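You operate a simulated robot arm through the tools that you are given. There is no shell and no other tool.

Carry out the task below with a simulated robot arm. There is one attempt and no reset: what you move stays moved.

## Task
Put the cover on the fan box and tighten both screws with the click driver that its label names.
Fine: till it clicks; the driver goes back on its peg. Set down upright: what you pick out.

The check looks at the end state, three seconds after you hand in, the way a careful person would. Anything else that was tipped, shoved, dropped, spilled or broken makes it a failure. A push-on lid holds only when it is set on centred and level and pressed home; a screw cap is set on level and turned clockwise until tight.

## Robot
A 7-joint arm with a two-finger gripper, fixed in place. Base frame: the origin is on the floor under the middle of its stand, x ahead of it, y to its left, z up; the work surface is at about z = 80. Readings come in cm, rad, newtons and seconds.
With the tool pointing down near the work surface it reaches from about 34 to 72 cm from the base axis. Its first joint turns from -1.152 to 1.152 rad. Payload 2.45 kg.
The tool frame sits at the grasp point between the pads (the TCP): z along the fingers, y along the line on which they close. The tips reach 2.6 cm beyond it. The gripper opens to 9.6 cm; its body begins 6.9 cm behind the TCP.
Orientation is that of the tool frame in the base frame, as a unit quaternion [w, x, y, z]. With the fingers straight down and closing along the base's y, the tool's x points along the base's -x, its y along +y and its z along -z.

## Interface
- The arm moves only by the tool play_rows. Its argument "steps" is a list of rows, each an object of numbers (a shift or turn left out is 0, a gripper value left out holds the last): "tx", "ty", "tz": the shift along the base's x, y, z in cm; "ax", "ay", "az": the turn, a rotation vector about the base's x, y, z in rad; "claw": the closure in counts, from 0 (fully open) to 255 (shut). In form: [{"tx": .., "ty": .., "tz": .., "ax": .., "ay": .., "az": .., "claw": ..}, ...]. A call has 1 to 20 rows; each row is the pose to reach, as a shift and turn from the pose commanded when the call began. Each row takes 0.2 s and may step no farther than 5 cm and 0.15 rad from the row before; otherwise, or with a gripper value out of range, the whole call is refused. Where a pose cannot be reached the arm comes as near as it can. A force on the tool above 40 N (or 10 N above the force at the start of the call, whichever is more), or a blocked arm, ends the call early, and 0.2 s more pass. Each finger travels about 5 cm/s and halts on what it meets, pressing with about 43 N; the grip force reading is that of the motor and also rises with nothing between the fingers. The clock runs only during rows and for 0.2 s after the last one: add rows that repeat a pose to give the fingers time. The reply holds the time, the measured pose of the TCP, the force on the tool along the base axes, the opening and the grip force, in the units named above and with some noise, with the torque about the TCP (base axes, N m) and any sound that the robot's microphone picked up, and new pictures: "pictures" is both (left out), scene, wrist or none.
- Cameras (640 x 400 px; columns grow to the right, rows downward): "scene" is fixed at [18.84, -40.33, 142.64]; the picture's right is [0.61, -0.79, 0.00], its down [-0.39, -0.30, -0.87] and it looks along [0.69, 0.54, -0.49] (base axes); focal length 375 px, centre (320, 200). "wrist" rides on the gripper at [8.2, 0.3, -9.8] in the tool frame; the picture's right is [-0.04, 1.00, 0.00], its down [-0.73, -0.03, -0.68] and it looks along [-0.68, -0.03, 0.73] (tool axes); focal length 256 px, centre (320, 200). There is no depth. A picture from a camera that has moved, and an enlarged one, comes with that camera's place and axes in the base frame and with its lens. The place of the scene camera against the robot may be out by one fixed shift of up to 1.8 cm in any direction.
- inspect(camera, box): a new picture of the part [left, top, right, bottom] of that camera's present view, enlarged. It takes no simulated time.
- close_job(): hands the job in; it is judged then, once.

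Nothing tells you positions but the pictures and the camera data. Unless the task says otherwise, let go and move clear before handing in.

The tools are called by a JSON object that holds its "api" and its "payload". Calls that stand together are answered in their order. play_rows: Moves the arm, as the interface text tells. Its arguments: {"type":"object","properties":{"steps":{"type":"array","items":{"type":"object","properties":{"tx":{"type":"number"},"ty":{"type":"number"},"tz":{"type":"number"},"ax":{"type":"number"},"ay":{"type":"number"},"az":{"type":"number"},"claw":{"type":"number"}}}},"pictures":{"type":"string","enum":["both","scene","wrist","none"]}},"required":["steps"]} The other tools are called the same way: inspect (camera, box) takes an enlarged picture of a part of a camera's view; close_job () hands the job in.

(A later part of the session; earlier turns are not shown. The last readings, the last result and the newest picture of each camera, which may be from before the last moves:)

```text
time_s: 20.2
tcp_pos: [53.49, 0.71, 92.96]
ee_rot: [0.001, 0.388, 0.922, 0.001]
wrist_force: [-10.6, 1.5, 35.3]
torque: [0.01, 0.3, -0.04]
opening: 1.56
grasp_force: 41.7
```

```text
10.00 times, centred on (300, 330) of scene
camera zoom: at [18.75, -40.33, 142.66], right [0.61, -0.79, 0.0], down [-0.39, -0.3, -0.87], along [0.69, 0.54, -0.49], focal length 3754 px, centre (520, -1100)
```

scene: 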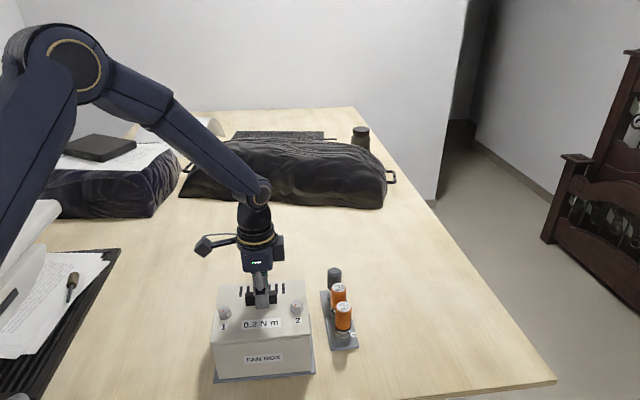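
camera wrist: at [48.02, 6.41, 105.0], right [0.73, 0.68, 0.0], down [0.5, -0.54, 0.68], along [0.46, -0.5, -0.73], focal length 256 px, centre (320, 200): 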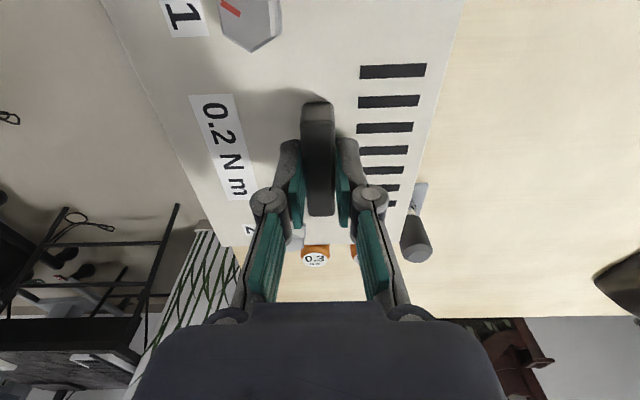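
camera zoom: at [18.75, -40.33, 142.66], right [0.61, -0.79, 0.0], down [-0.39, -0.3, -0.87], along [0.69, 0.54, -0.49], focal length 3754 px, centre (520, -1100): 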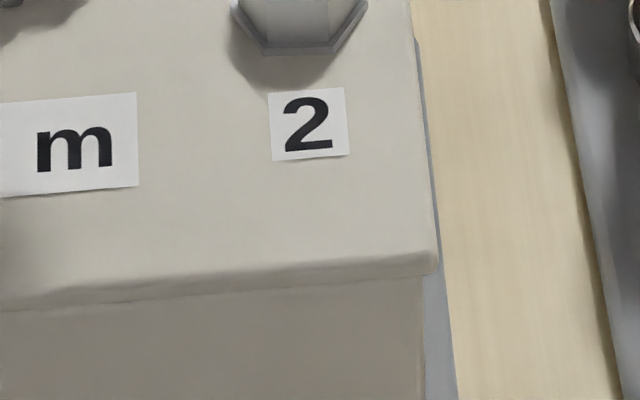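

The cover has seated; the fingers slid down the handle slightly under about 35 N. I'm taking the pressure off, opening the gripper and rising clear.

{"api": "play_rows", "payload": {"steps": [{"tz": 0.06}, {"tz": 0.08}, {"tz": 0.08, "claw": 200}, {"tz": 0.08, "claw": 110}, {"tz": 0.08, "claw": 110}, {"tz": 0.08, "claw": 110}, {"tz": 1.5, "claw": 110}, {"tz": 4, "claw": 110}, {"tz": 7, "claw": 110}, {"tz": 10, "claw": 110}, {"tz": 10, "claw": 110}, {"tz": 10, "claw": 110}]}}

{"api": "inspect", "payload": {"camera": "scene", "box": [205, 265, 365, 385]}}

{"api": "inspect", "payload": {"camera": "wrist", "box": [100, 0, 500, 250]}}

```text
time_s: 22.8
tcp_pos: [53.42, 0.74, 103.08]
ee_rot: [0.0, 0.388, 0.922, 0.0]
wrist_force: [0.4, -0.4, -0.3]
torque: [-0.02, -0.06, -0.02]
opening: 5.46
grasp_force: 0.0
camera wrist: at [47.92, 6.87, 113.02], right [0.74, 0.67, 0.0], down [0.49, -0.55, 0.68], along [0.45, -0.5, -0.73], focal length 256 px, centre (320, 200)
```

scene: 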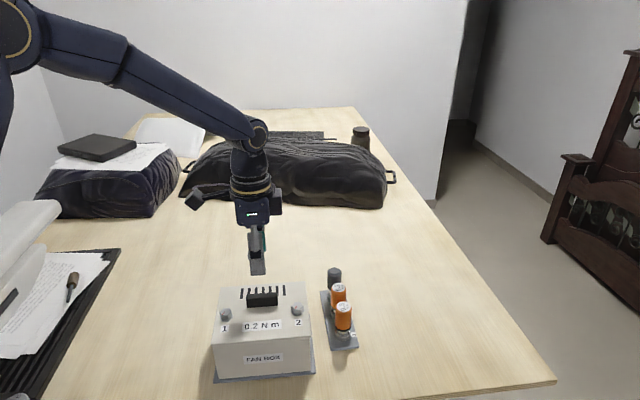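
wrist: 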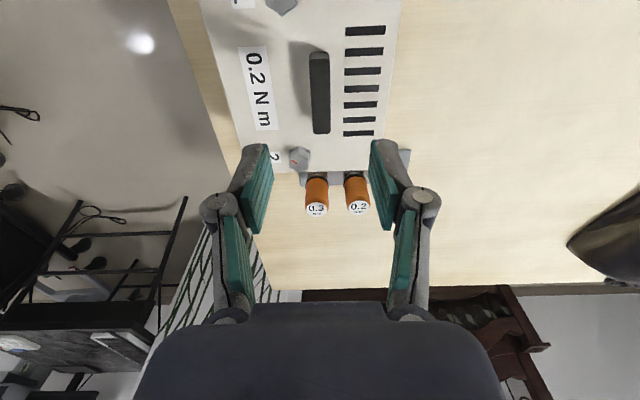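

```text
3.33 times, centred on (285, 325) of scene
camera zoom: at [18.84, -40.33, 142.64], right [0.61, -0.79, 0.0], down [-0.39, -0.3, -0.87], along [0.69, 0.54, -0.49], focal length 1251 px, centre (437, -217)
```

zoom: 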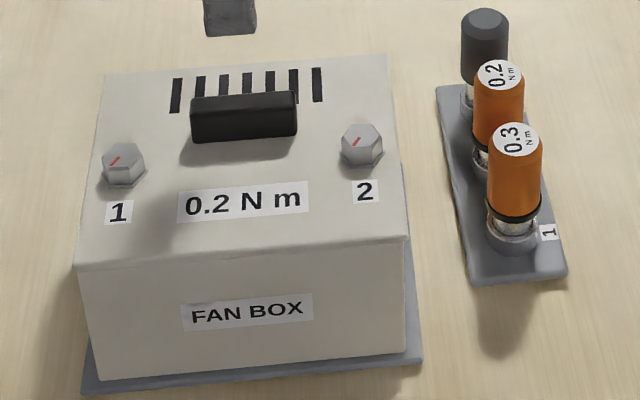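

```text
1.60 times, centred on (300, 125) of wrist
camera zoom: at [47.92, 6.87, 113.02], right [0.74, 0.67, 0.0], down [0.49, -0.55, 0.68], along [0.45, -0.5, -0.73], focal length 410 px, centre (352, 320)
```

zoom: 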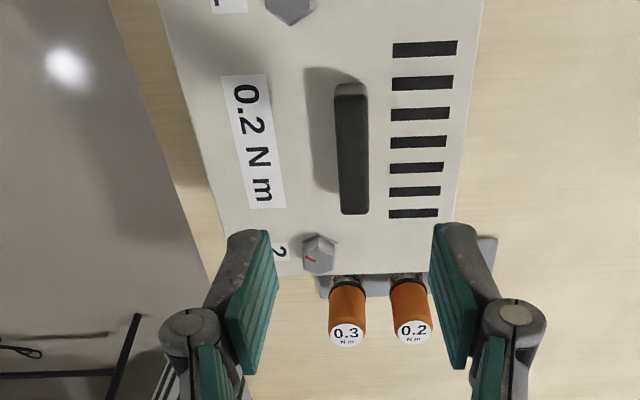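

{"api": "inspect", "payload": {"camera": "scene", "box": [205, 320, 265, 368]}}

{"api": "inspect", "payload": {"camera": "scene", "box": [270, 310, 330, 358]}}

{"api": "inspect", "payload": {"camera": "scene", "box": [310, 260, 370, 355]}}

```text
8.33 times, centred on (235, 344) of scene
camera zoom: at [18.84, -40.33, 142.64], right [0.61, -0.79, 0.0], down [-0.39, -0.3, -0.87], along [0.69, 0.54, -0.49], focal length 3128 px, centre (1028, -1000)
```

zoom: 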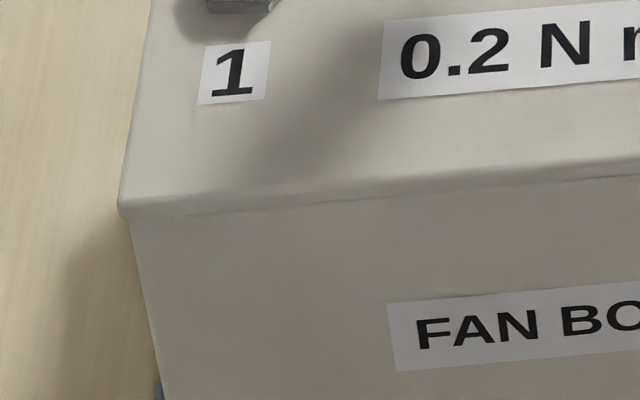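

```text
8.33 times, centred on (300, 334) of scene
camera zoom: at [18.84, -40.33, 142.64], right [0.61, -0.79, 0.0], down [-0.39, -0.3, -0.87], along [0.69, 0.54, -0.49], focal length 3128 px, centre (487, -917)
```

zoom: 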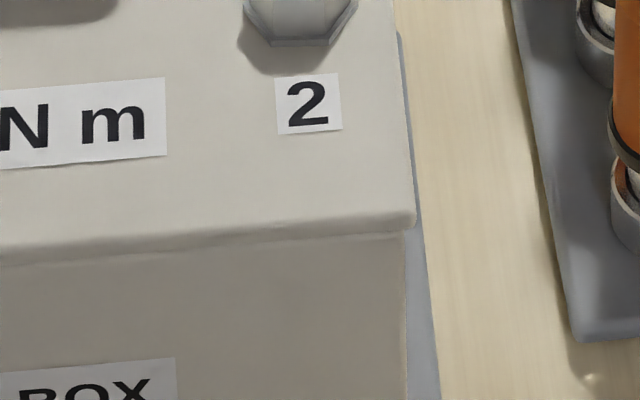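

```text
4.21 times, centred on (340, 308) of scene
camera zoom: at [18.84, -40.33, 142.64], right [0.61, -0.79, 0.0], down [-0.39, -0.3, -0.87], along [0.69, 0.54, -0.49], focal length 1580 px, centre (236, -253)
```

zoom: 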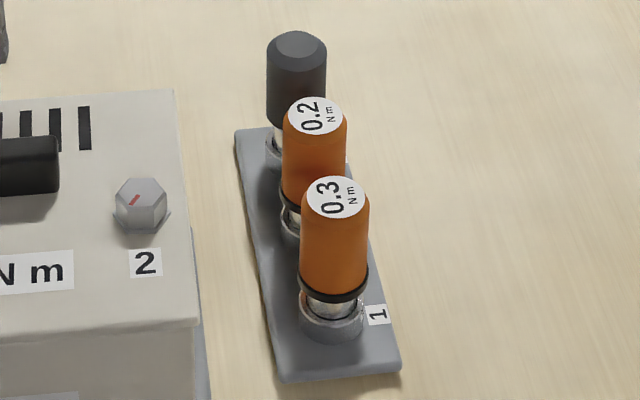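

The cover is seated with an even overhang all round. The 0.2 driver is the middle one, with its top near (67.1, -7.05, 89.4). I'm turning the wrist a quarter turn so the fingers close across the rack line, and moving above it.

{"api": "play_rows", "payload": {"steps": [{"tx": 0, "ty": 0, "tz": 1, "az": 0.143}, {"tx": 1, "ty": -0.6, "tz": 1, "az": 0.286}, {"tx": 2.5, "ty": -1.4, "tz": 1, "az": 0.429}, {"tx": 4, "ty": -2.3, "tz": 1, "az": 0.571}, {"tx": 5.5, "ty": -3.1, "tz": 1, "az": 0.714}, {"tx": 7, "ty": -4, "tz": 0, "az": 0.857}, {"tx": 8.5, "ty": -4.8, "tz": -1, "az": 1.0}, {"tx": 10, "ty": -5.7, "tz": -2, "az": 1.143}, {"tx": 11.5, "ty": -6.5, "tz": -2.5, "az": 1.286}, {"tx": 13, "ty": -7.4, "tz": -3, "az": 1.429}, {"tx": 13.7, "ty": -7.8, "tz": -3, "az": 1.571}, {"tx": 13.7, "ty": -7.8, "tz": -3, "az": 1.571}, {"tx": 13.7, "ty": -7.8, "tz": -3, "az": 1.571}]}}

{"api": "inspect", "payload": {"camera": "wrist", "box": [160, 0, 480, 200]}}

```text
time_s: 25.6
tcp_pos: [67.21, -7.0, 99.74]
ee_rot: [0.0, -0.377, 0.926, 0.001]
wrist_force: [0.4, 0.0, 0.0]
torque: [-0.02, 0.0, 0.0]
opening: 5.48
grasp_force: 0.0
camera wrist: at [61.14, -12.46, 109.73], right [-0.67, 0.74, 0.0], down [0.55, 0.49, 0.68], along [0.5, 0.45, -0.73], focal length 256 px, centre (320, 200)
```

scene: 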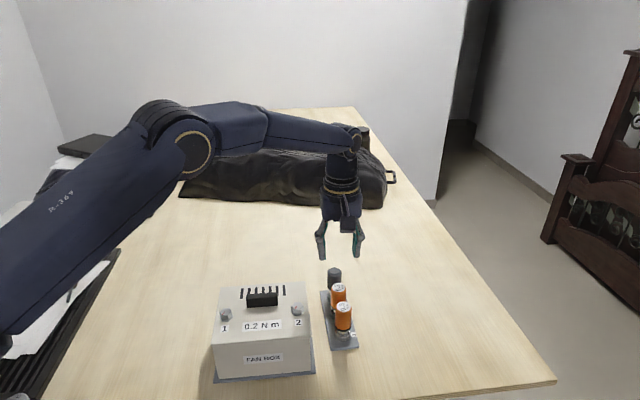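
wrist: 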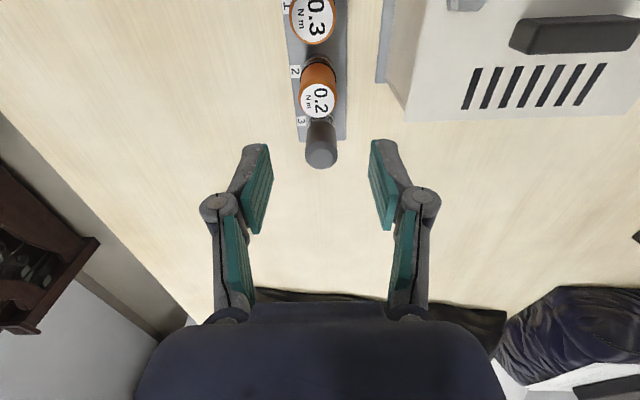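

```text
2.00 times, centred on (320, 100) of wrist
camera zoom: at [61.14, -12.46, 109.73], right [-0.67, 0.74, 0.0], down [0.55, 0.49, 0.68], along [0.5, 0.45, -0.73], focal length 512 px, centre (320, 400)
```

zoom: 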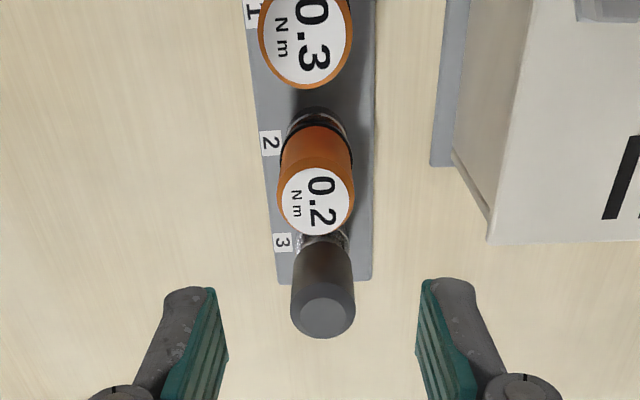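

The rack pegs are numbered 1 to 3 and the 0.2 driver is on peg 2, directly below the TCP. I'm descending around its handle and closing.

{"api": "play_rows", "payload": {"steps": [{"ty": -0.05, "tz": -3}, {"ty": -0.05, "tz": -6}, {"ty": -0.05, "tz": -9}, {"ty": -0.05, "tz": -11}, {"ty": -0.05, "tz": -12.5}, {"ty": -0.05, "tz": -12.5}, {"ty": -0.05, "tz": -12.5}]}}

{"api": "inspect", "payload": {"camera": "scene", "box": [300, 220, 380, 360]}}

```text
time_s: 27.2
tcp_pos: [67.28, -6.99, 87.4]
ee_rot: [0.0, -0.378, 0.926, 0.0]
wrist_force: [0.6, 0.5, -0.4]
torque: [0.03, 0.0, -0.04]
opening: 5.48
grasp_force: 0.0
camera wrist: at [61.18, -12.5, 97.28], right [-0.67, 0.74, 0.0], down [0.55, 0.49, 0.68], along [0.5, 0.45, -0.73], focal length 256 px, centre (320, 200)
```

scene: 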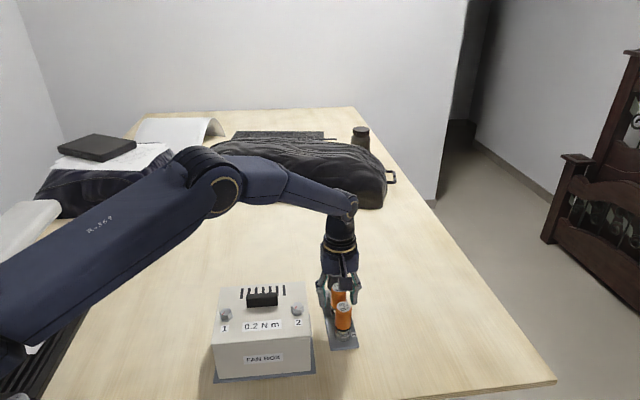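
wrist: 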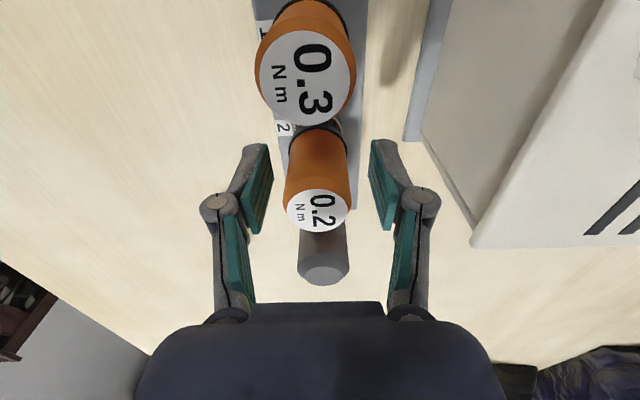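

```text
2.86 times, centred on (340, 290) of scene
camera zoom: at [18.84, -40.33, 142.64], right [0.61, -0.79, 0.0], down [-0.39, -0.3, -0.87], along [0.69, 0.54, -0.49], focal length 1072 px, centre (263, -57)
```

zoom: 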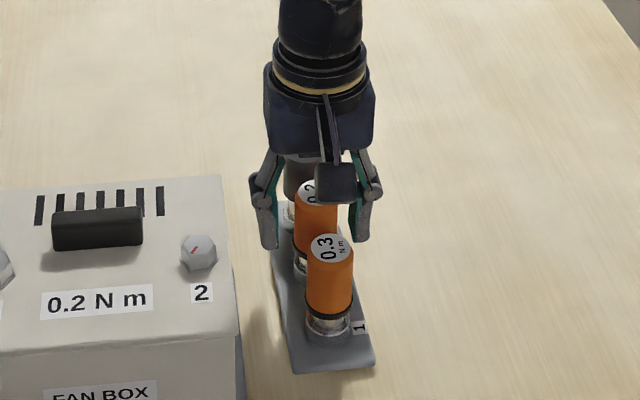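

The driver's centred between the pads to within about a millimetre. I'm making a small centring nudge and closing on the handle.

{"api": "play_rows", "payload": {"steps": [{"tx": -0.02, "ty": -0.15, "claw": 110}, {"tx": -0.02, "ty": -0.15, "claw": 150}, {"tx": -0.02, "ty": -0.15, "claw": 255}, {"tx": -0.02, "ty": -0.15, "claw": 255}, {"tx": -0.02, "ty": -0.15, "claw": 255}, {"tx": -0.02, "ty": -0.15, "claw": 255}]}}

```text
time_s: 28.6
tcp_pos: [67.32, -7.24, 87.36]
ee_rot: [0.001, -0.377, 0.926, 0.0]
wrist_force: [0.4, -0.8, 0.4]
torque: [-0.06, -0.01, -0.02]
opening: 3.06
grasp_force: 43.3
camera wrist: at [61.16, -12.69, 97.3], right [-0.67, 0.74, 0.0], down [0.55, 0.49, 0.68], along [0.5, 0.45, -0.73], focal length 256 px, centre (320, 200)
```

scene: 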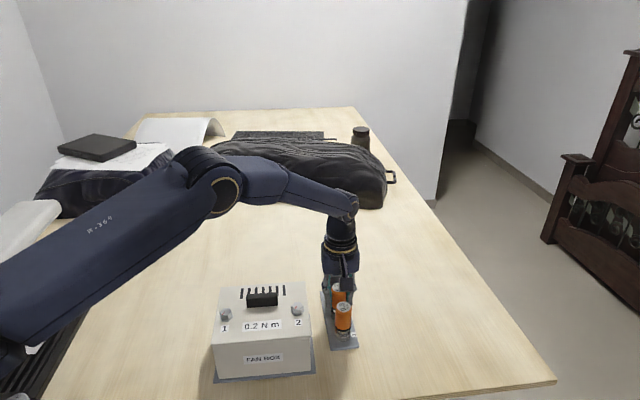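
wrist: 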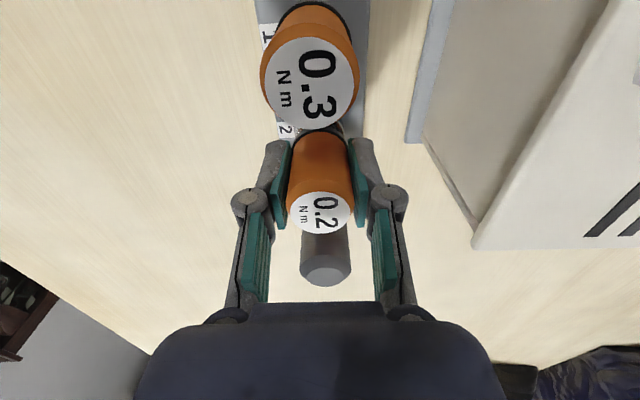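

The driver's held at 3.06 cm opening. I'm lifting it straight up off its peg.

{"api": "play_rows", "payload": {"steps": [{"tz": 0.4}, {"tz": 1}, {"tz": 2}, {"tz": 3.5}, {"tz": 5.5}, {"tz": 8}, {"tz": 10.5}, {"tz": 13}, {"tz": 14}, {"tz": 14}, {"tz": 14}]}}

{"api": "inspect", "payload": {"camera": "scene", "box": [280, 180, 400, 360]}}

{"api": "inspect", "payload": {"camera": "wrist", "box": [220, 0, 420, 240]}}

```text
time_s: 31.0
tcp_pos: [67.22, -7.14, 101.45]
ee_rot: [0.0, -0.377, 0.926, 0.0]
wrist_force: [0.0, 0.3, -1.5]
torque: [0.03, -0.02, -0.02]
opening: 3.08
grasp_force: 43.3
camera wrist: at [61.07, -12.66, 111.32], right [-0.67, 0.74, 0.0], down [0.55, 0.49, 0.68], along [0.5, 0.45, -0.73], focal length 256 px, centre (320, 200)
```

scene: 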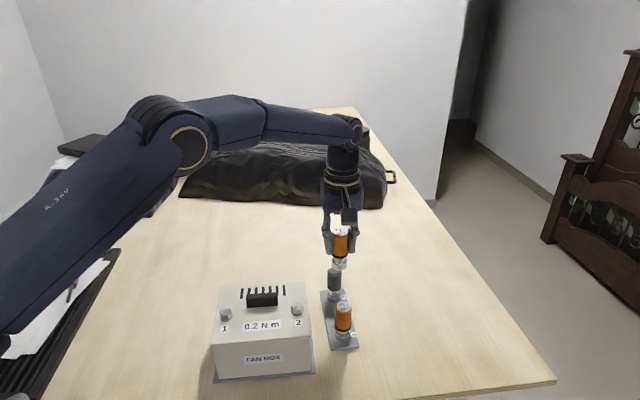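
wrist: 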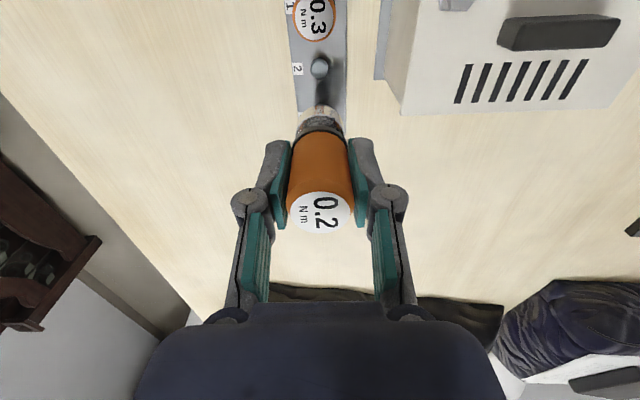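

```text
2.22 times, centred on (340, 270) of scene
camera zoom: at [18.84, -40.34, 142.64], right [0.61, -0.79, 0.0], down [-0.39, -0.3, -0.87], along [0.69, 0.54, -0.49], focal length 834 px, centre (276, 44)
```

zoom: 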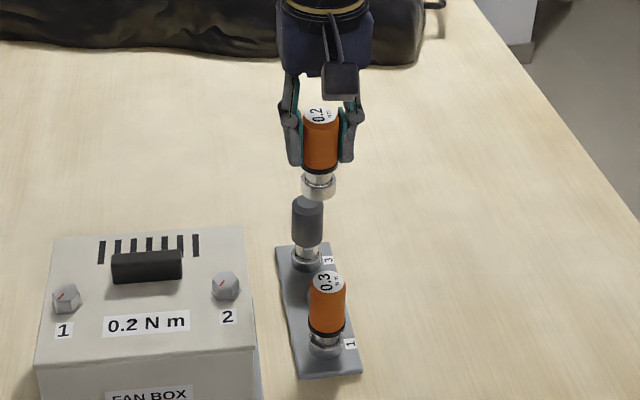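

```text
1.67 times, centred on (320, 120) of wrist
camera zoom: at [61.07, -12.66, 111.32], right [-0.67, 0.74, 0.0], down [0.55, 0.49, 0.68], along [0.5, 0.45, -0.73], focal length 427 px, centre (320, 333)
```

zoom: 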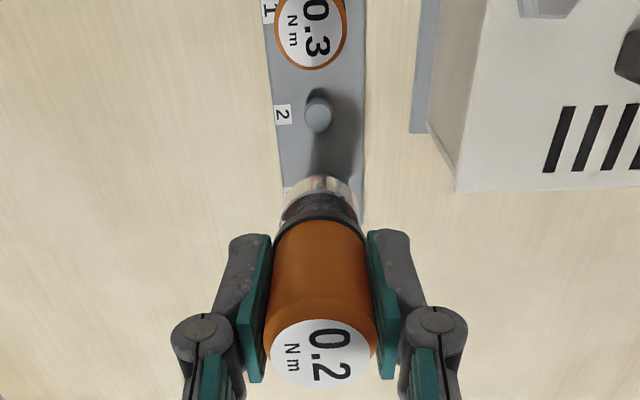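

The driver is a socket driver, lifted cleanly off its peg, and I've noted the peg position. I'm carrying it above screw 1, staying well clear of the cover.

{"api": "play_rows", "payload": {"steps": [{"tx": -1, "ty": 0.6, "tz": 1.5}, {"tx": -3.5, "ty": 2, "tz": 3}, {"tx": -7, "ty": 3.9, "tz": 3.6}, {"tx": -10.5, "ty": 5.8, "tz": 3.6}, {"tx": -14, "ty": 7.7, "tz": 3.6}, {"tx": -17.5, "ty": 9.6, "tz": 3.6}, {"tx": -19.8, "ty": 10.8, "tz": 3.6}, {"tx": -20.5, "ty": 11.2, "tz": 3.6}, {"tx": -20.5, "ty": 11.2, "tz": 3.6}, {"tx": -20.5, "ty": 11.2, "tz": 3.6}]}}

{"api": "inspect", "payload": {"camera": "wrist", "box": [220, 0, 420, 160]}}

{"api": "inspect", "payload": {"camera": "scene", "box": [190, 220, 330, 370]}}

```text
time_s: 33.2
tcp_pos: [46.5, 3.89, 105.16]
ee_rot: [0.0, -0.377, 0.926, 0.0]
wrist_force: [0.4, 0.0, -2.2]
torque: [0.0, 0.01, -0.02]
opening: 3.09
grasp_force: 42.9
camera wrist: at [40.42, -1.55, 114.95], right [-0.67, 0.74, 0.0], down [0.55, 0.49, 0.68], along [0.5, 0.45, -0.73], focal length 256 px, centre (320, 200)
```

scene: 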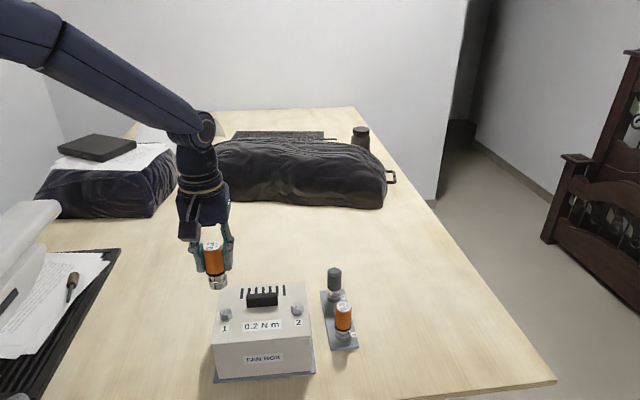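
wrist: 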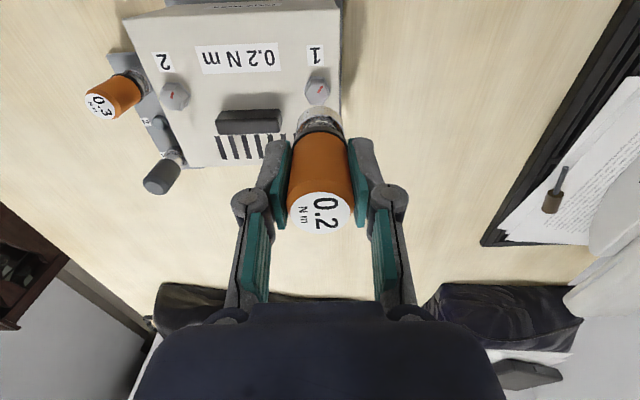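

```text
2.50 times, centred on (320, 80) of wrist
camera zoom: at [40.42, -1.55, 114.95], right [-0.67, 0.74, 0.0], down [0.55, 0.49, 0.68], along [0.5, 0.45, -0.73], focal length 640 px, centre (320, 500)
```

zoom: 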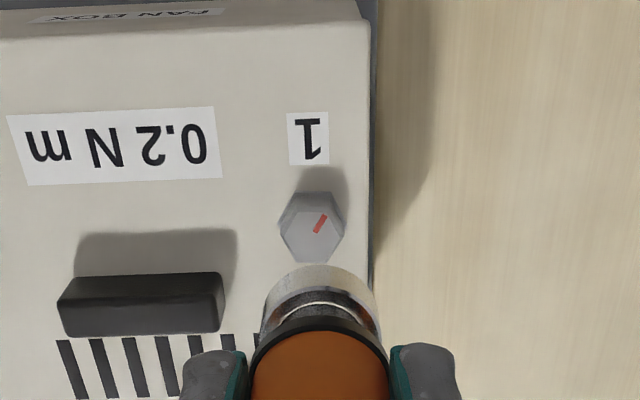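

```text
2.67 times, centred on (260, 295) of scene
camera zoom: at [18.84, -40.33, 142.64], right [0.61, -0.79, 0.0], down [-0.39, -0.3, -0.87], along [0.69, 0.54, -0.49], focal length 1001 px, centre (480, -53)
```

zoom: 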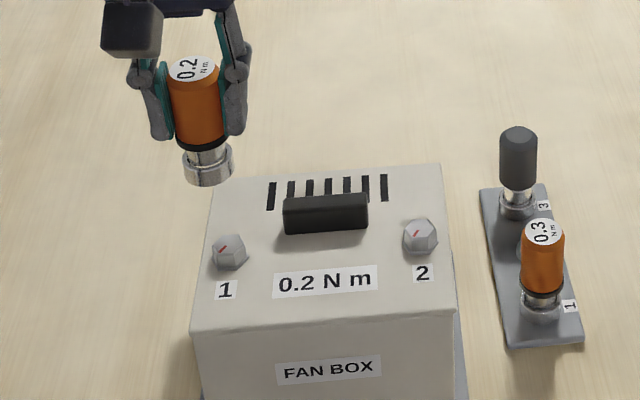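

Screw 1 lies about 0.6 cm beyond the driver axis. Before lowering, I'm turning the wrist counter-clockwise in free air so I have a long clockwise stroke available.

{"api": "play_rows", "payload": {"steps": [{"az": 0.15}, {"az": 0.3}, {"az": 0.45}, {"az": 0.6}, {"az": 0.75}, {"az": 0.9}, {"az": 1.05}, {"az": 1.2}, {"az": 1.35}, {"az": 1.5}, {"az": 1.5}]}}

```text
time_s: 35.6
tcp_pos: [46.65, 3.95, 104.97]
ee_rot: [0.0, 0.908, -0.42, 0.0]
wrist_force: [-0.3, -0.8, -2.3]
torque: [0.02, 0.0, 0.02]
opening: 3.08
grasp_force: 43.3
camera wrist: at [51.71, -2.4, 114.88], right [-0.79, -0.62, 0.0], down [-0.45, 0.58, 0.68], along [-0.42, 0.53, -0.73], focal length 256 px, centre (320, 200)
```

scene: 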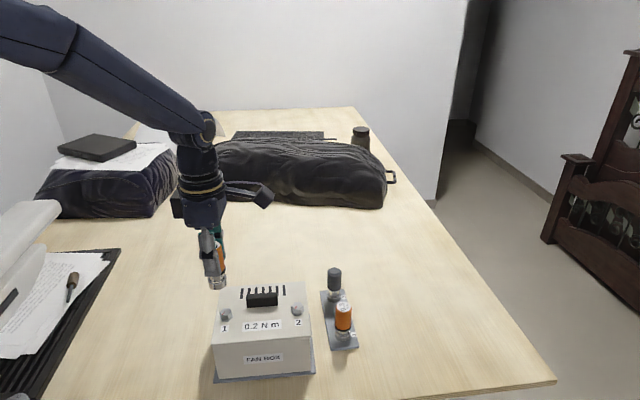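
wrist: 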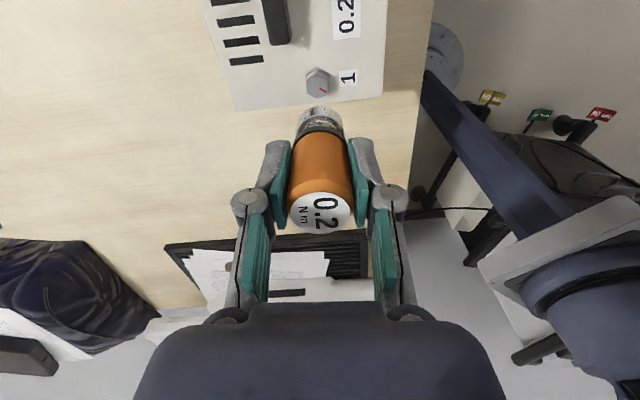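

{"api": "inspect", "payload": {"camera": "wrist", "box": [240, 30, 400, 150]}}

{"api": "inspect", "payload": {"camera": "scene", "box": [190, 260, 270, 330]}}

```text
3.33 times, centred on (320, 90) of wrist
camera zoom: at [51.71, -2.4, 114.88], right [-0.79, -0.62, 0.0], down [-0.45, 0.58, 0.68], along [-0.42, 0.53, -0.73], focal length 853 px, centre (320, 567)
```

zoom: 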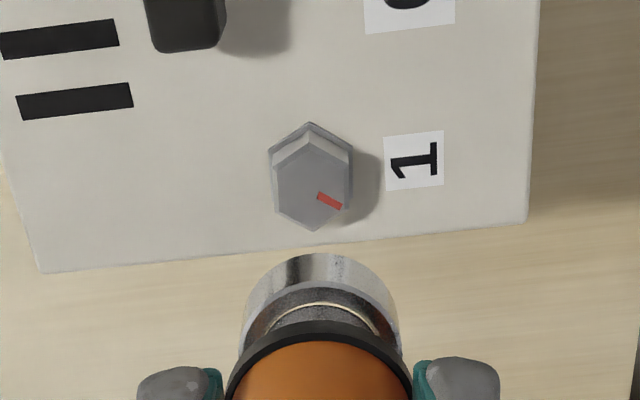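

```text
5.71 times, centred on (230, 295) of scene
camera zoom: at [18.84, -40.33, 142.64], right [0.61, -0.79, 0.0], down [-0.39, -0.3, -0.87], along [0.69, 0.54, -0.49], focal length 2145 px, centre (834, -343)
```

zoom: 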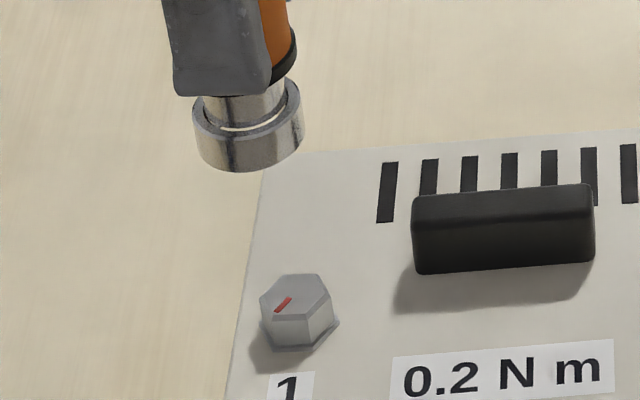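

{"api": "inspect", "payload": {"camera": "scene", "box": [180, 210, 260, 300]}}

{"api": "inspect", "payload": {"camera": "wrist", "box": [260, 90, 380, 240]}}

```text
4.44 times, centred on (220, 255) of scene
camera zoom: at [18.84, -40.33, 142.64], right [0.61, -0.79, 0.0], down [-0.39, -0.3, -0.87], along [0.69, 0.54, -0.49], focal length 1668 px, centre (764, -44)
```

zoom: 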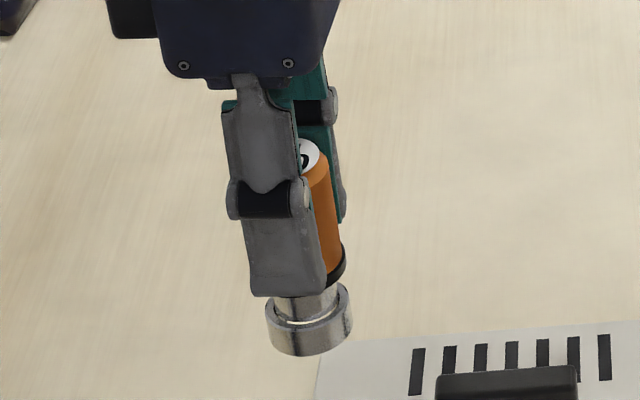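

```text
2.67 times, centred on (320, 165) of wrist
camera zoom: at [51.71, -2.4, 114.88], right [-0.79, -0.62, 0.0], down [-0.45, 0.58, 0.68], along [-0.42, 0.53, -0.73], focal length 683 px, centre (320, 293)
```

zoom: 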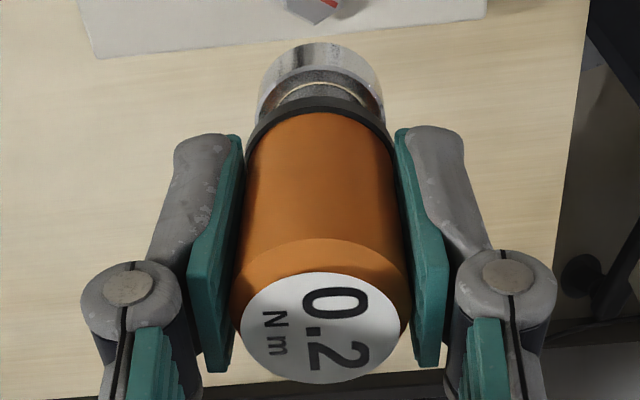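

The wrist turned freely by 1.5 rad. Two views agree that screw 1 is at about (46.95, 4.08) with its head top near z 91.3. I'm shifting the driver over it and lowering to just above the head.

{"api": "play_rows", "payload": {"steps": [{"tx": 0.25, "ty": -0.05, "tz": -1}, {"tx": 0.48, "ty": -0.1, "tz": -2.5}, {"tx": 0.48, "ty": -0.1, "tz": -4}, {"tx": 0.48, "ty": -0.1, "tz": -5}, {"tx": 0.48, "ty": -0.1, "tz": -5.5}, {"tx": 0.48, "ty": -0.1, "tz": -5.5}, {"tx": 0.48, "ty": -0.1, "tz": -5.5}]}}

{"api": "inspect", "payload": {"camera": "scene", "box": [190, 270, 260, 330]}}

{"api": "inspect", "payload": {"camera": "wrist", "box": [260, 60, 380, 150]}}

```text
time_s: 37.2
tcp_pos: [47.24, 3.84, 99.59]
ee_rot: [0.0, 0.907, -0.421, 0.0]
wrist_force: [0.7, 0.1, -0.7]
torque: [0.02, -0.03, -0.01]
opening: 3.05
grasp_force: 43.2
camera wrist: at [52.12, -2.54, 109.45], right [-0.79, -0.61, 0.0], down [-0.45, 0.58, 0.68], along [-0.42, 0.54, -0.73], focal length 256 px, centre (320, 200)
```

scene: 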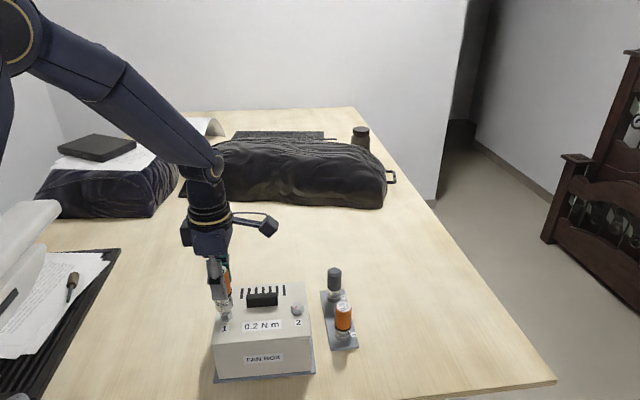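
wrist: 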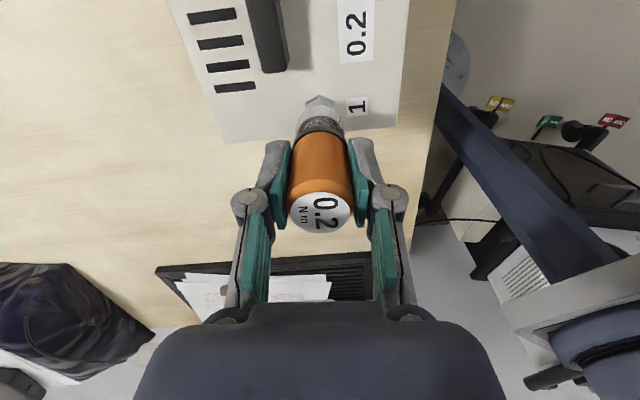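

```text
6.67 times, centred on (225, 300) of scene
camera zoom: at [18.84, -40.33, 142.64], right [0.61, -0.79, 0.0], down [-0.39, -0.3, -0.87], along [0.69, 0.54, -0.49], focal length 2502 px, centre (953, -467)
```

zoom: 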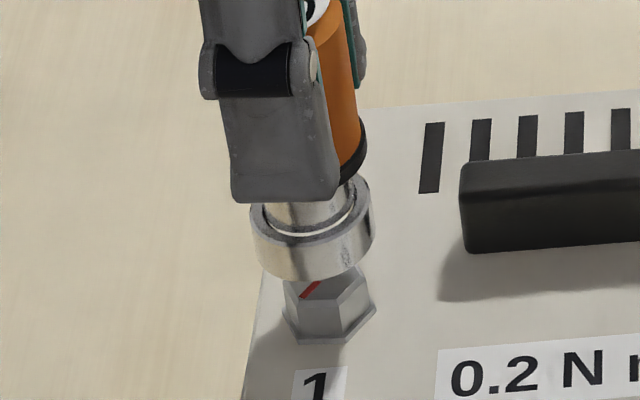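

```text
4.44 times, centred on (320, 105) of wrist
camera zoom: at [52.12, -2.54, 109.45], right [-0.79, -0.61, 0.0], down [-0.45, 0.58, 0.68], along [-0.42, 0.54, -0.73], focal length 1138 px, centre (320, 622)
```

zoom: 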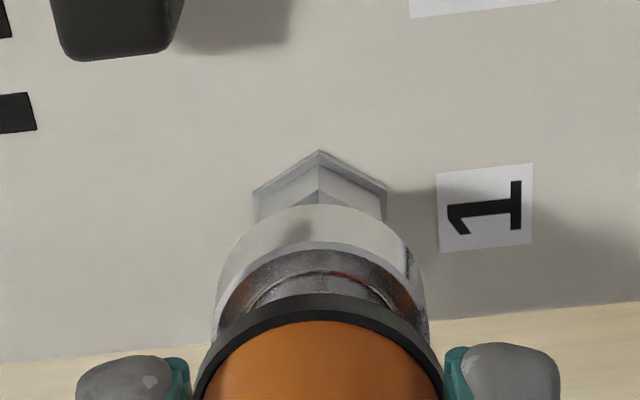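

{"api": "inspect", "payload": {"camera": "scene", "box": [210, 292, 246, 324]}}

{"api": "inspect", "payload": {"camera": "wrist", "box": [290, 80, 350, 125]}}

{"api": "inspect", "payload": {"camera": "scene", "box": [285, 290, 321, 322]}}

```text
12.50 times, centred on (228, 308) of scene
camera zoom: at [18.84, -40.33, 142.64], right [0.61, -0.79, 0.0], down [-0.39, -0.3, -0.87], along [0.69, 0.54, -0.49], focal length 4692 px, centre (1470, -1150)
```

zoom: 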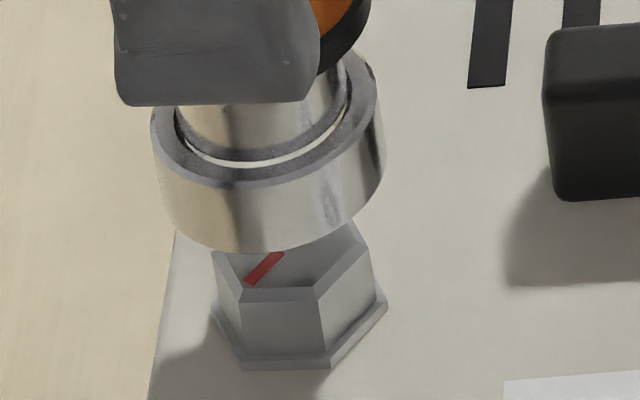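

```text
8.89 times, centred on (320, 102) of wrist
camera zoom: at [52.12, -2.54, 109.45], right [-0.79, -0.61, 0.0], down [-0.45, 0.58, 0.68], along [-0.42, 0.54, -0.73], focal length 2276 px, centre (320, 1067)
```

zoom: 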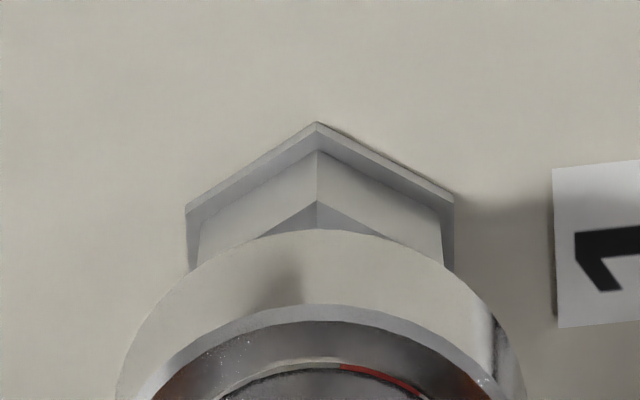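

```text
12.50 times, centred on (303, 306) of scene
camera zoom: at [18.84, -40.33, 142.64], right [0.61, -0.79, 0.0], down [-0.39, -0.3, -0.87], along [0.69, 0.54, -0.49], focal length 4692 px, centre (532, -1125)
```

zoom: 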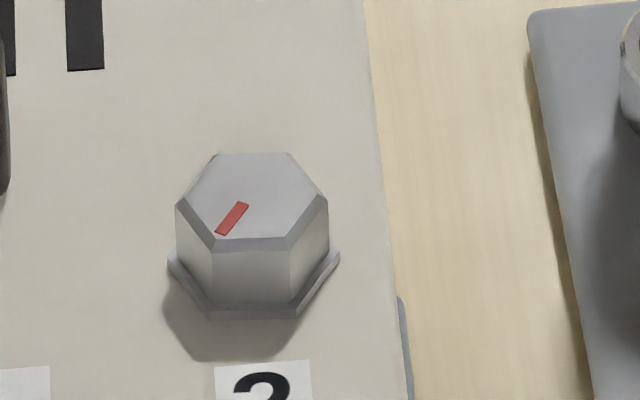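

The driver axis lines up with screw 1 in both views to about a millimetre. I'm lowering gently onto the head and watching for contact.

{"api": "play_rows", "payload": {"steps": [{"tz": -0.3}, {"tz": -0.6}, {"tz": -0.9}, {"tz": -1.1}, {"tz": -1.3}, {"tz": -1.4}, {"tz": -1.5}, {"tz": -1.5}], "pictures": "none"}}

{"api": "inspect", "payload": {"camera": "scene", "box": [210, 292, 246, 324]}}

{"api": "inspect", "payload": {"camera": "wrist", "box": [260, 60, 380, 150]}}

```text
time_s: 39.0
tcp_pos: [47.06, 3.93, 98.1]
ee_rot: [0.0, 0.907, -0.422, 0.0]
wrist_force: [-0.1, 0.5, -1.4]
torque: [-0.01, 0.01, -0.01]
opening: 3.08
grasp_force: 43.0
```

```text
12.50 times, centred on (228, 308) of scene
camera zoom: at [18.84, -40.33, 142.64], right [0.61, -0.79, 0.0], down [-0.39, -0.3, -0.87], along [0.69, 0.54, -0.49], focal length 4692 px, centre (1470, -1150)
```

zoom: 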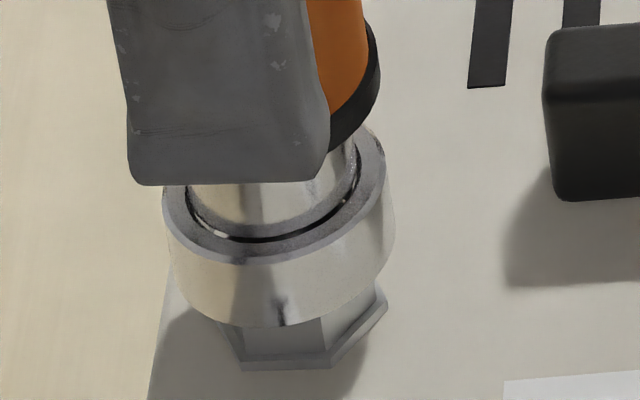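

```text
4.44 times, centred on (320, 105) of wrist
camera zoom: at [52.11, -2.49, 107.96], right [-0.79, -0.61, 0.0], down [-0.45, 0.58, 0.68], along [-0.42, 0.54, -0.73], focal length 1138 px, centre (320, 622)
```

zoom: 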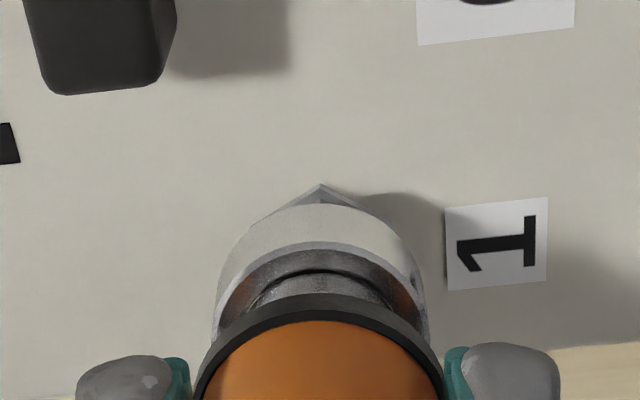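

There's no contact yet and the socket is coming down around the head. I'm lowering further in fine steps.

{"api": "play_rows", "payload": {"steps": [{"tz": -0.1}, {"tz": -0.2}, {"tz": -0.3}, {"tz": -0.4}, {"tz": -0.4}], "pictures": "none"}}

{"api": "inspect", "payload": {"camera": "scene", "box": [210, 292, 246, 324]}}

```text
time_s: 40.2
tcp_pos: [47.3, 4.01, 97.59]
ee_rot: [0.0, 0.907, -0.421, -0.001]
wrist_force: [-0.3, -1.0, -0.5]
torque: [0.0, -0.01, -0.02]
opening: 3.07
grasp_force: 43.1
```

```text
12.50 times, centred on (228, 308) of scene
camera zoom: at [18.84, -40.33, 142.64], right [0.61, -0.79, 0.0], down [-0.39, -0.3, -0.87], along [0.69, 0.54, -0.49], focal length 4692 px, centre (1470, -1150)
```

zoom: 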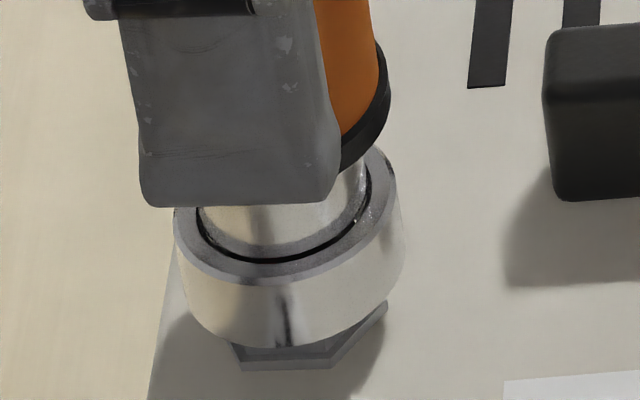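

{"api": "play_rows", "payload": {"steps": [{"tz": -0.1}, {"tz": -0.2}, {"tz": -0.3}, {"tz": -0.4}, {"tz": -0.4}], "pictures": "none"}}

{"api": "inspect", "payload": {"camera": "scene", "box": [210, 292, 246, 324]}}

{"api": "inspect", "payload": {"camera": "wrist", "box": [260, 60, 380, 150]}}

```text
time_s: 41.4
tcp_pos: [47.21, 3.83, 97.31]
ee_rot: [0.0, 0.907, -0.42, 0.0]
wrist_force: [-0.7, 0.5, -1.8]
torque: [-0.04, 0.0, 0.03]
opening: 3.08
grasp_force: 42.8
```

```text
12.50 times, centred on (228, 308) of scene
camera zoom: at [18.84, -40.33, 142.64], right [0.61, -0.79, 0.0], down [-0.39, -0.3, -0.87], along [0.69, 0.54, -0.49], focal length 4692 px, centre (1470, -1150)
```

zoom: 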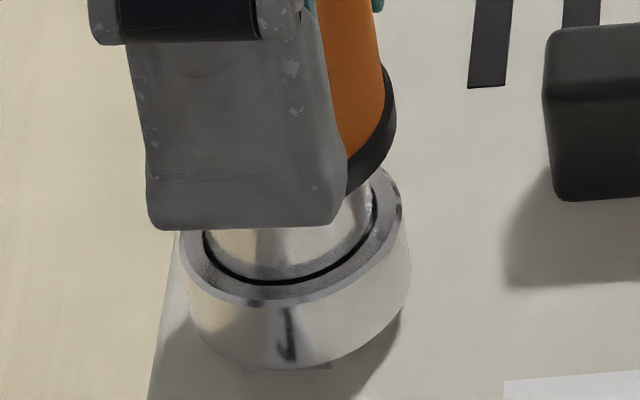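

```text
4.44 times, centred on (320, 105) of wrist
camera zoom: at [52.19, -2.61, 107.12], right [-0.79, -0.61, 0.0], down [-0.45, 0.58, 0.68], along [-0.42, 0.54, -0.73], focal length 1138 px, centre (320, 622)
```

zoom: 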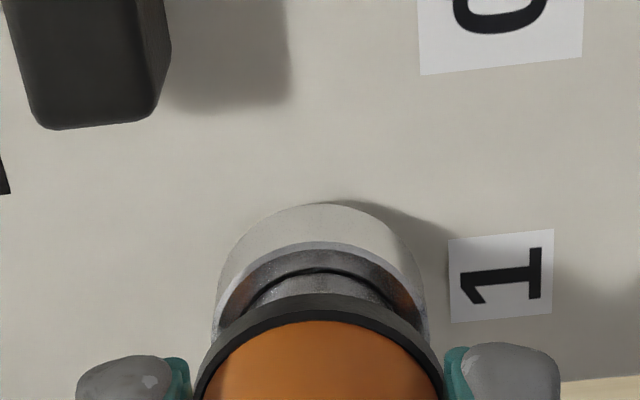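

{"api": "play_rows", "payload": {"steps": [{"tz": -0.08}, {"tz": -0.16}, {"tz": -0.24}, {"tz": -0.3}, {"tz": -0.3}], "pictures": "none"}}

{"api": "inspect", "payload": {"camera": "scene", "box": [210, 292, 246, 324]}}

```text
time_s: 42.6
tcp_pos: [47.26, 3.77, 96.92]
ee_rot: [0.0, 0.907, -0.421, 0.0]
wrist_force: [0.2, 0.2, -0.6]
torque: [-0.01, -0.01, -0.04]
opening: 3.07
grasp_force: 43.1
```

```text
12.50 times, centred on (228, 308) of scene
camera zoom: at [18.84, -40.33, 142.64], right [0.61, -0.79, 0.0], down [-0.39, -0.3, -0.87], along [0.69, 0.54, -0.49], focal length 4692 px, centre (1470, -1150)
```

zoom: 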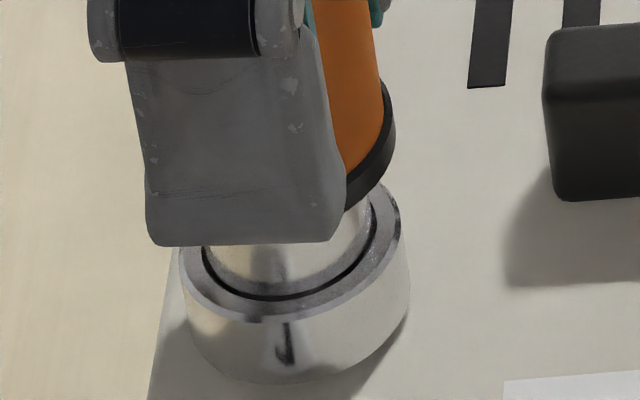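

{"api": "play_rows", "payload": {"steps": [{"tz": -0.08}, {"tz": -0.16}, {"tz": -0.24}, {"tz": -0.24}], "pictures": "none"}}

{"api": "inspect", "payload": {"camera": "scene", "box": [210, 292, 246, 324]}}

```text
time_s: 43.5
tcp_pos: [47.2, 3.87, 96.96]
ee_rot: [0.001, 0.907, -0.421, 0.002]
wrist_force: [-3.8, 0.3, 11.1]
torque: [0.04, 0.24, -0.03]
opening: 3.07
grasp_force: 42.7
stopped in row 4: the force on the tool passed its limit at 42 N (the readings are from after the stop); the commanded pose is now the measured one
```

```text
12.50 times, centred on (228, 308) of scene
camera zoom: at [18.81, -40.34, 142.65], right [0.61, -0.79, 0.0], down [-0.39, -0.3, -0.87], along [0.69, 0.54, -0.49], focal length 4692 px, centre (1470, -1150)
```

zoom: 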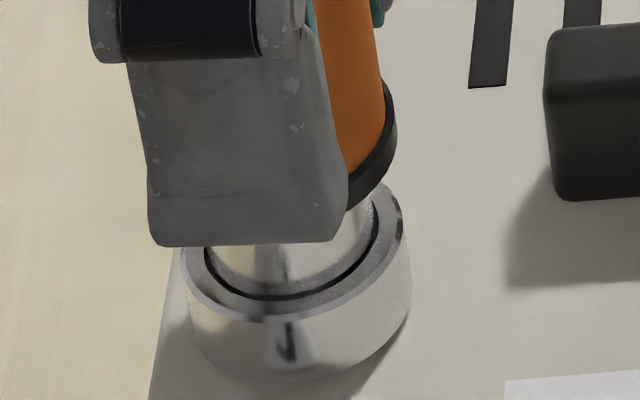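

The socket is fully over the head and resting on the cover. I'm easing the pressure slightly, then starting a slow clockwise turn with compensation for the small offset between the driver axis and the TCP.

{"api": "play_rows", "payload": {"steps": [{"tz": 0.03}, {"tz": 0.03, "tx": -0.022, "ty": -0.022, "az": -0.1}, {"tz": 0.03, "tx": -0.046, "ty": -0.041, "az": -0.2}, {"tz": 0.03, "tx": -0.071, "ty": -0.058, "az": -0.3}, {"tz": 0.03, "tx": -0.097, "ty": -0.073, "az": -0.4}, {"tz": 0.03, "tx": -0.124, "ty": -0.086, "az": -0.5}], "pictures": "none"}}

{"api": "inspect", "payload": {"camera": "scene", "box": [210, 282, 250, 324]}}

{"api": "inspect", "payload": {"camera": "wrist", "box": [240, 60, 400, 250]}}

```text
time_s: 44.9
tcp_pos: [47.23, 3.64, 96.89]
ee_rot: [-0.001, 0.775, -0.632, 0.002]
wrist_force: [1.3, 0.3, 2.8]
torque: [0.04, -0.05, 0.01]
opening: 3.06
grasp_force: 42.5
```

```text
9.52 times, centred on (230, 303) of scene
camera zoom: at [18.84, -40.33, 142.64], right [0.61, -0.79, 0.0], down [-0.39, -0.3, -0.87], along [0.69, 0.54, -0.49], focal length 3575 px, centre (1177, -781)
```

zoom: 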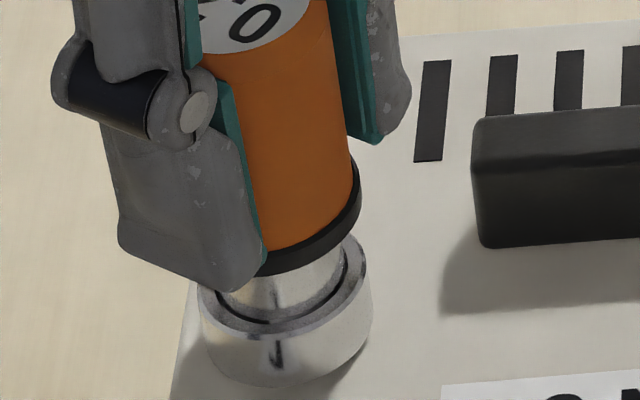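

```text
2.11 times, centred on (320, 155) of wrist
camera zoom: at [48.4, -4.24, 106.82], right [-0.99, -0.16, 0.0], down [-0.12, 0.73, 0.68], along [-0.11, 0.67, -0.74], focal length 539 px, centre (320, 295)
```

zoom: 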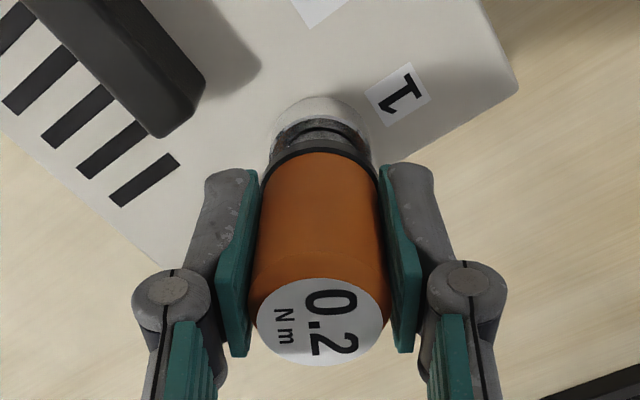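

The lateral forces are low, so the axis compensation works. I'm continuing clockwise and listening for a click.

{"api": "play_rows", "payload": {"steps": [{"tx": -0.03, "ty": -0.008, "az": -0.1}, {"tx": -0.059, "ty": -0.015, "az": -0.2}, {"tx": -0.09, "ty": -0.018, "az": -0.3}, {"tx": -0.12, "ty": -0.019, "az": -0.4}, {"tx": -0.15, "ty": -0.016, "az": -0.5}, {"tx": -0.18, "ty": -0.01, "az": -0.6}, {"tx": -0.209, "ty": 0, "az": -0.7}, {"tx": -0.237, "ty": 0.011, "az": -0.8}, {"tx": -0.264, "ty": 0.026, "az": -0.9}, {"tx": -0.289, "ty": 0.042, "az": -1.0}], "pictures": "none"}}

{"api": "inspect", "payload": {"camera": "scene", "box": [205, 270, 265, 330]}}

{"api": "inspect", "payload": {"camera": "wrist", "box": [240, 60, 400, 250]}}

```text
time_s: 47.1
tcp_pos: [46.79, 3.87, 96.91]
ee_rot: [-0.001, -0.378, 0.926, -0.001]
wrist_force: [-0.6, 0.8, 3.2]
torque: [0.06, 0.01, -0.03]
opening: 3.09
grasp_force: 43.0
```

```text
6.67 times, centred on (235, 300) of scene
camera zoom: at [18.84, -40.33, 142.64], right [0.61, -0.79, 0.0], down [-0.39, -0.3, -0.87], along [0.69, 0.54, -0.49], focal length 2502 px, centre (887, -467)
```

zoom: 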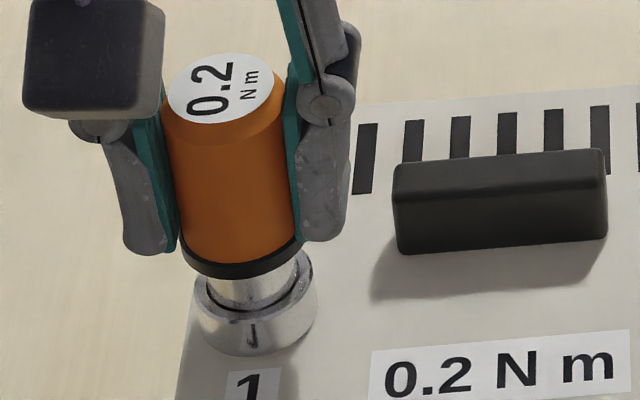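

```text
2.11 times, centred on (320, 155) of wrist
camera zoom: at [40.68, -1.61, 106.83], right [-0.67, 0.74, 0.0], down [0.55, 0.49, 0.68], along [0.5, 0.45, -0.74], focal length 539 px, centre (320, 295)
```

zoom: 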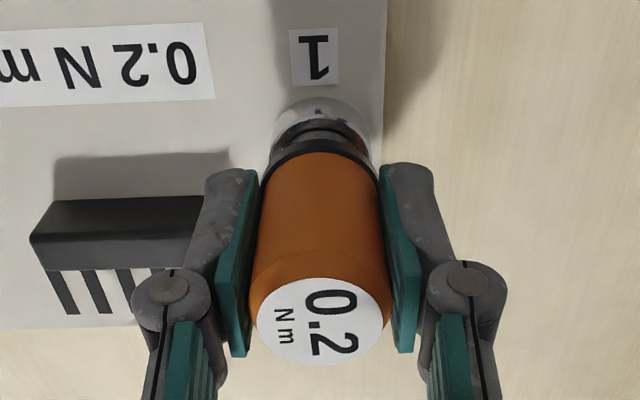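

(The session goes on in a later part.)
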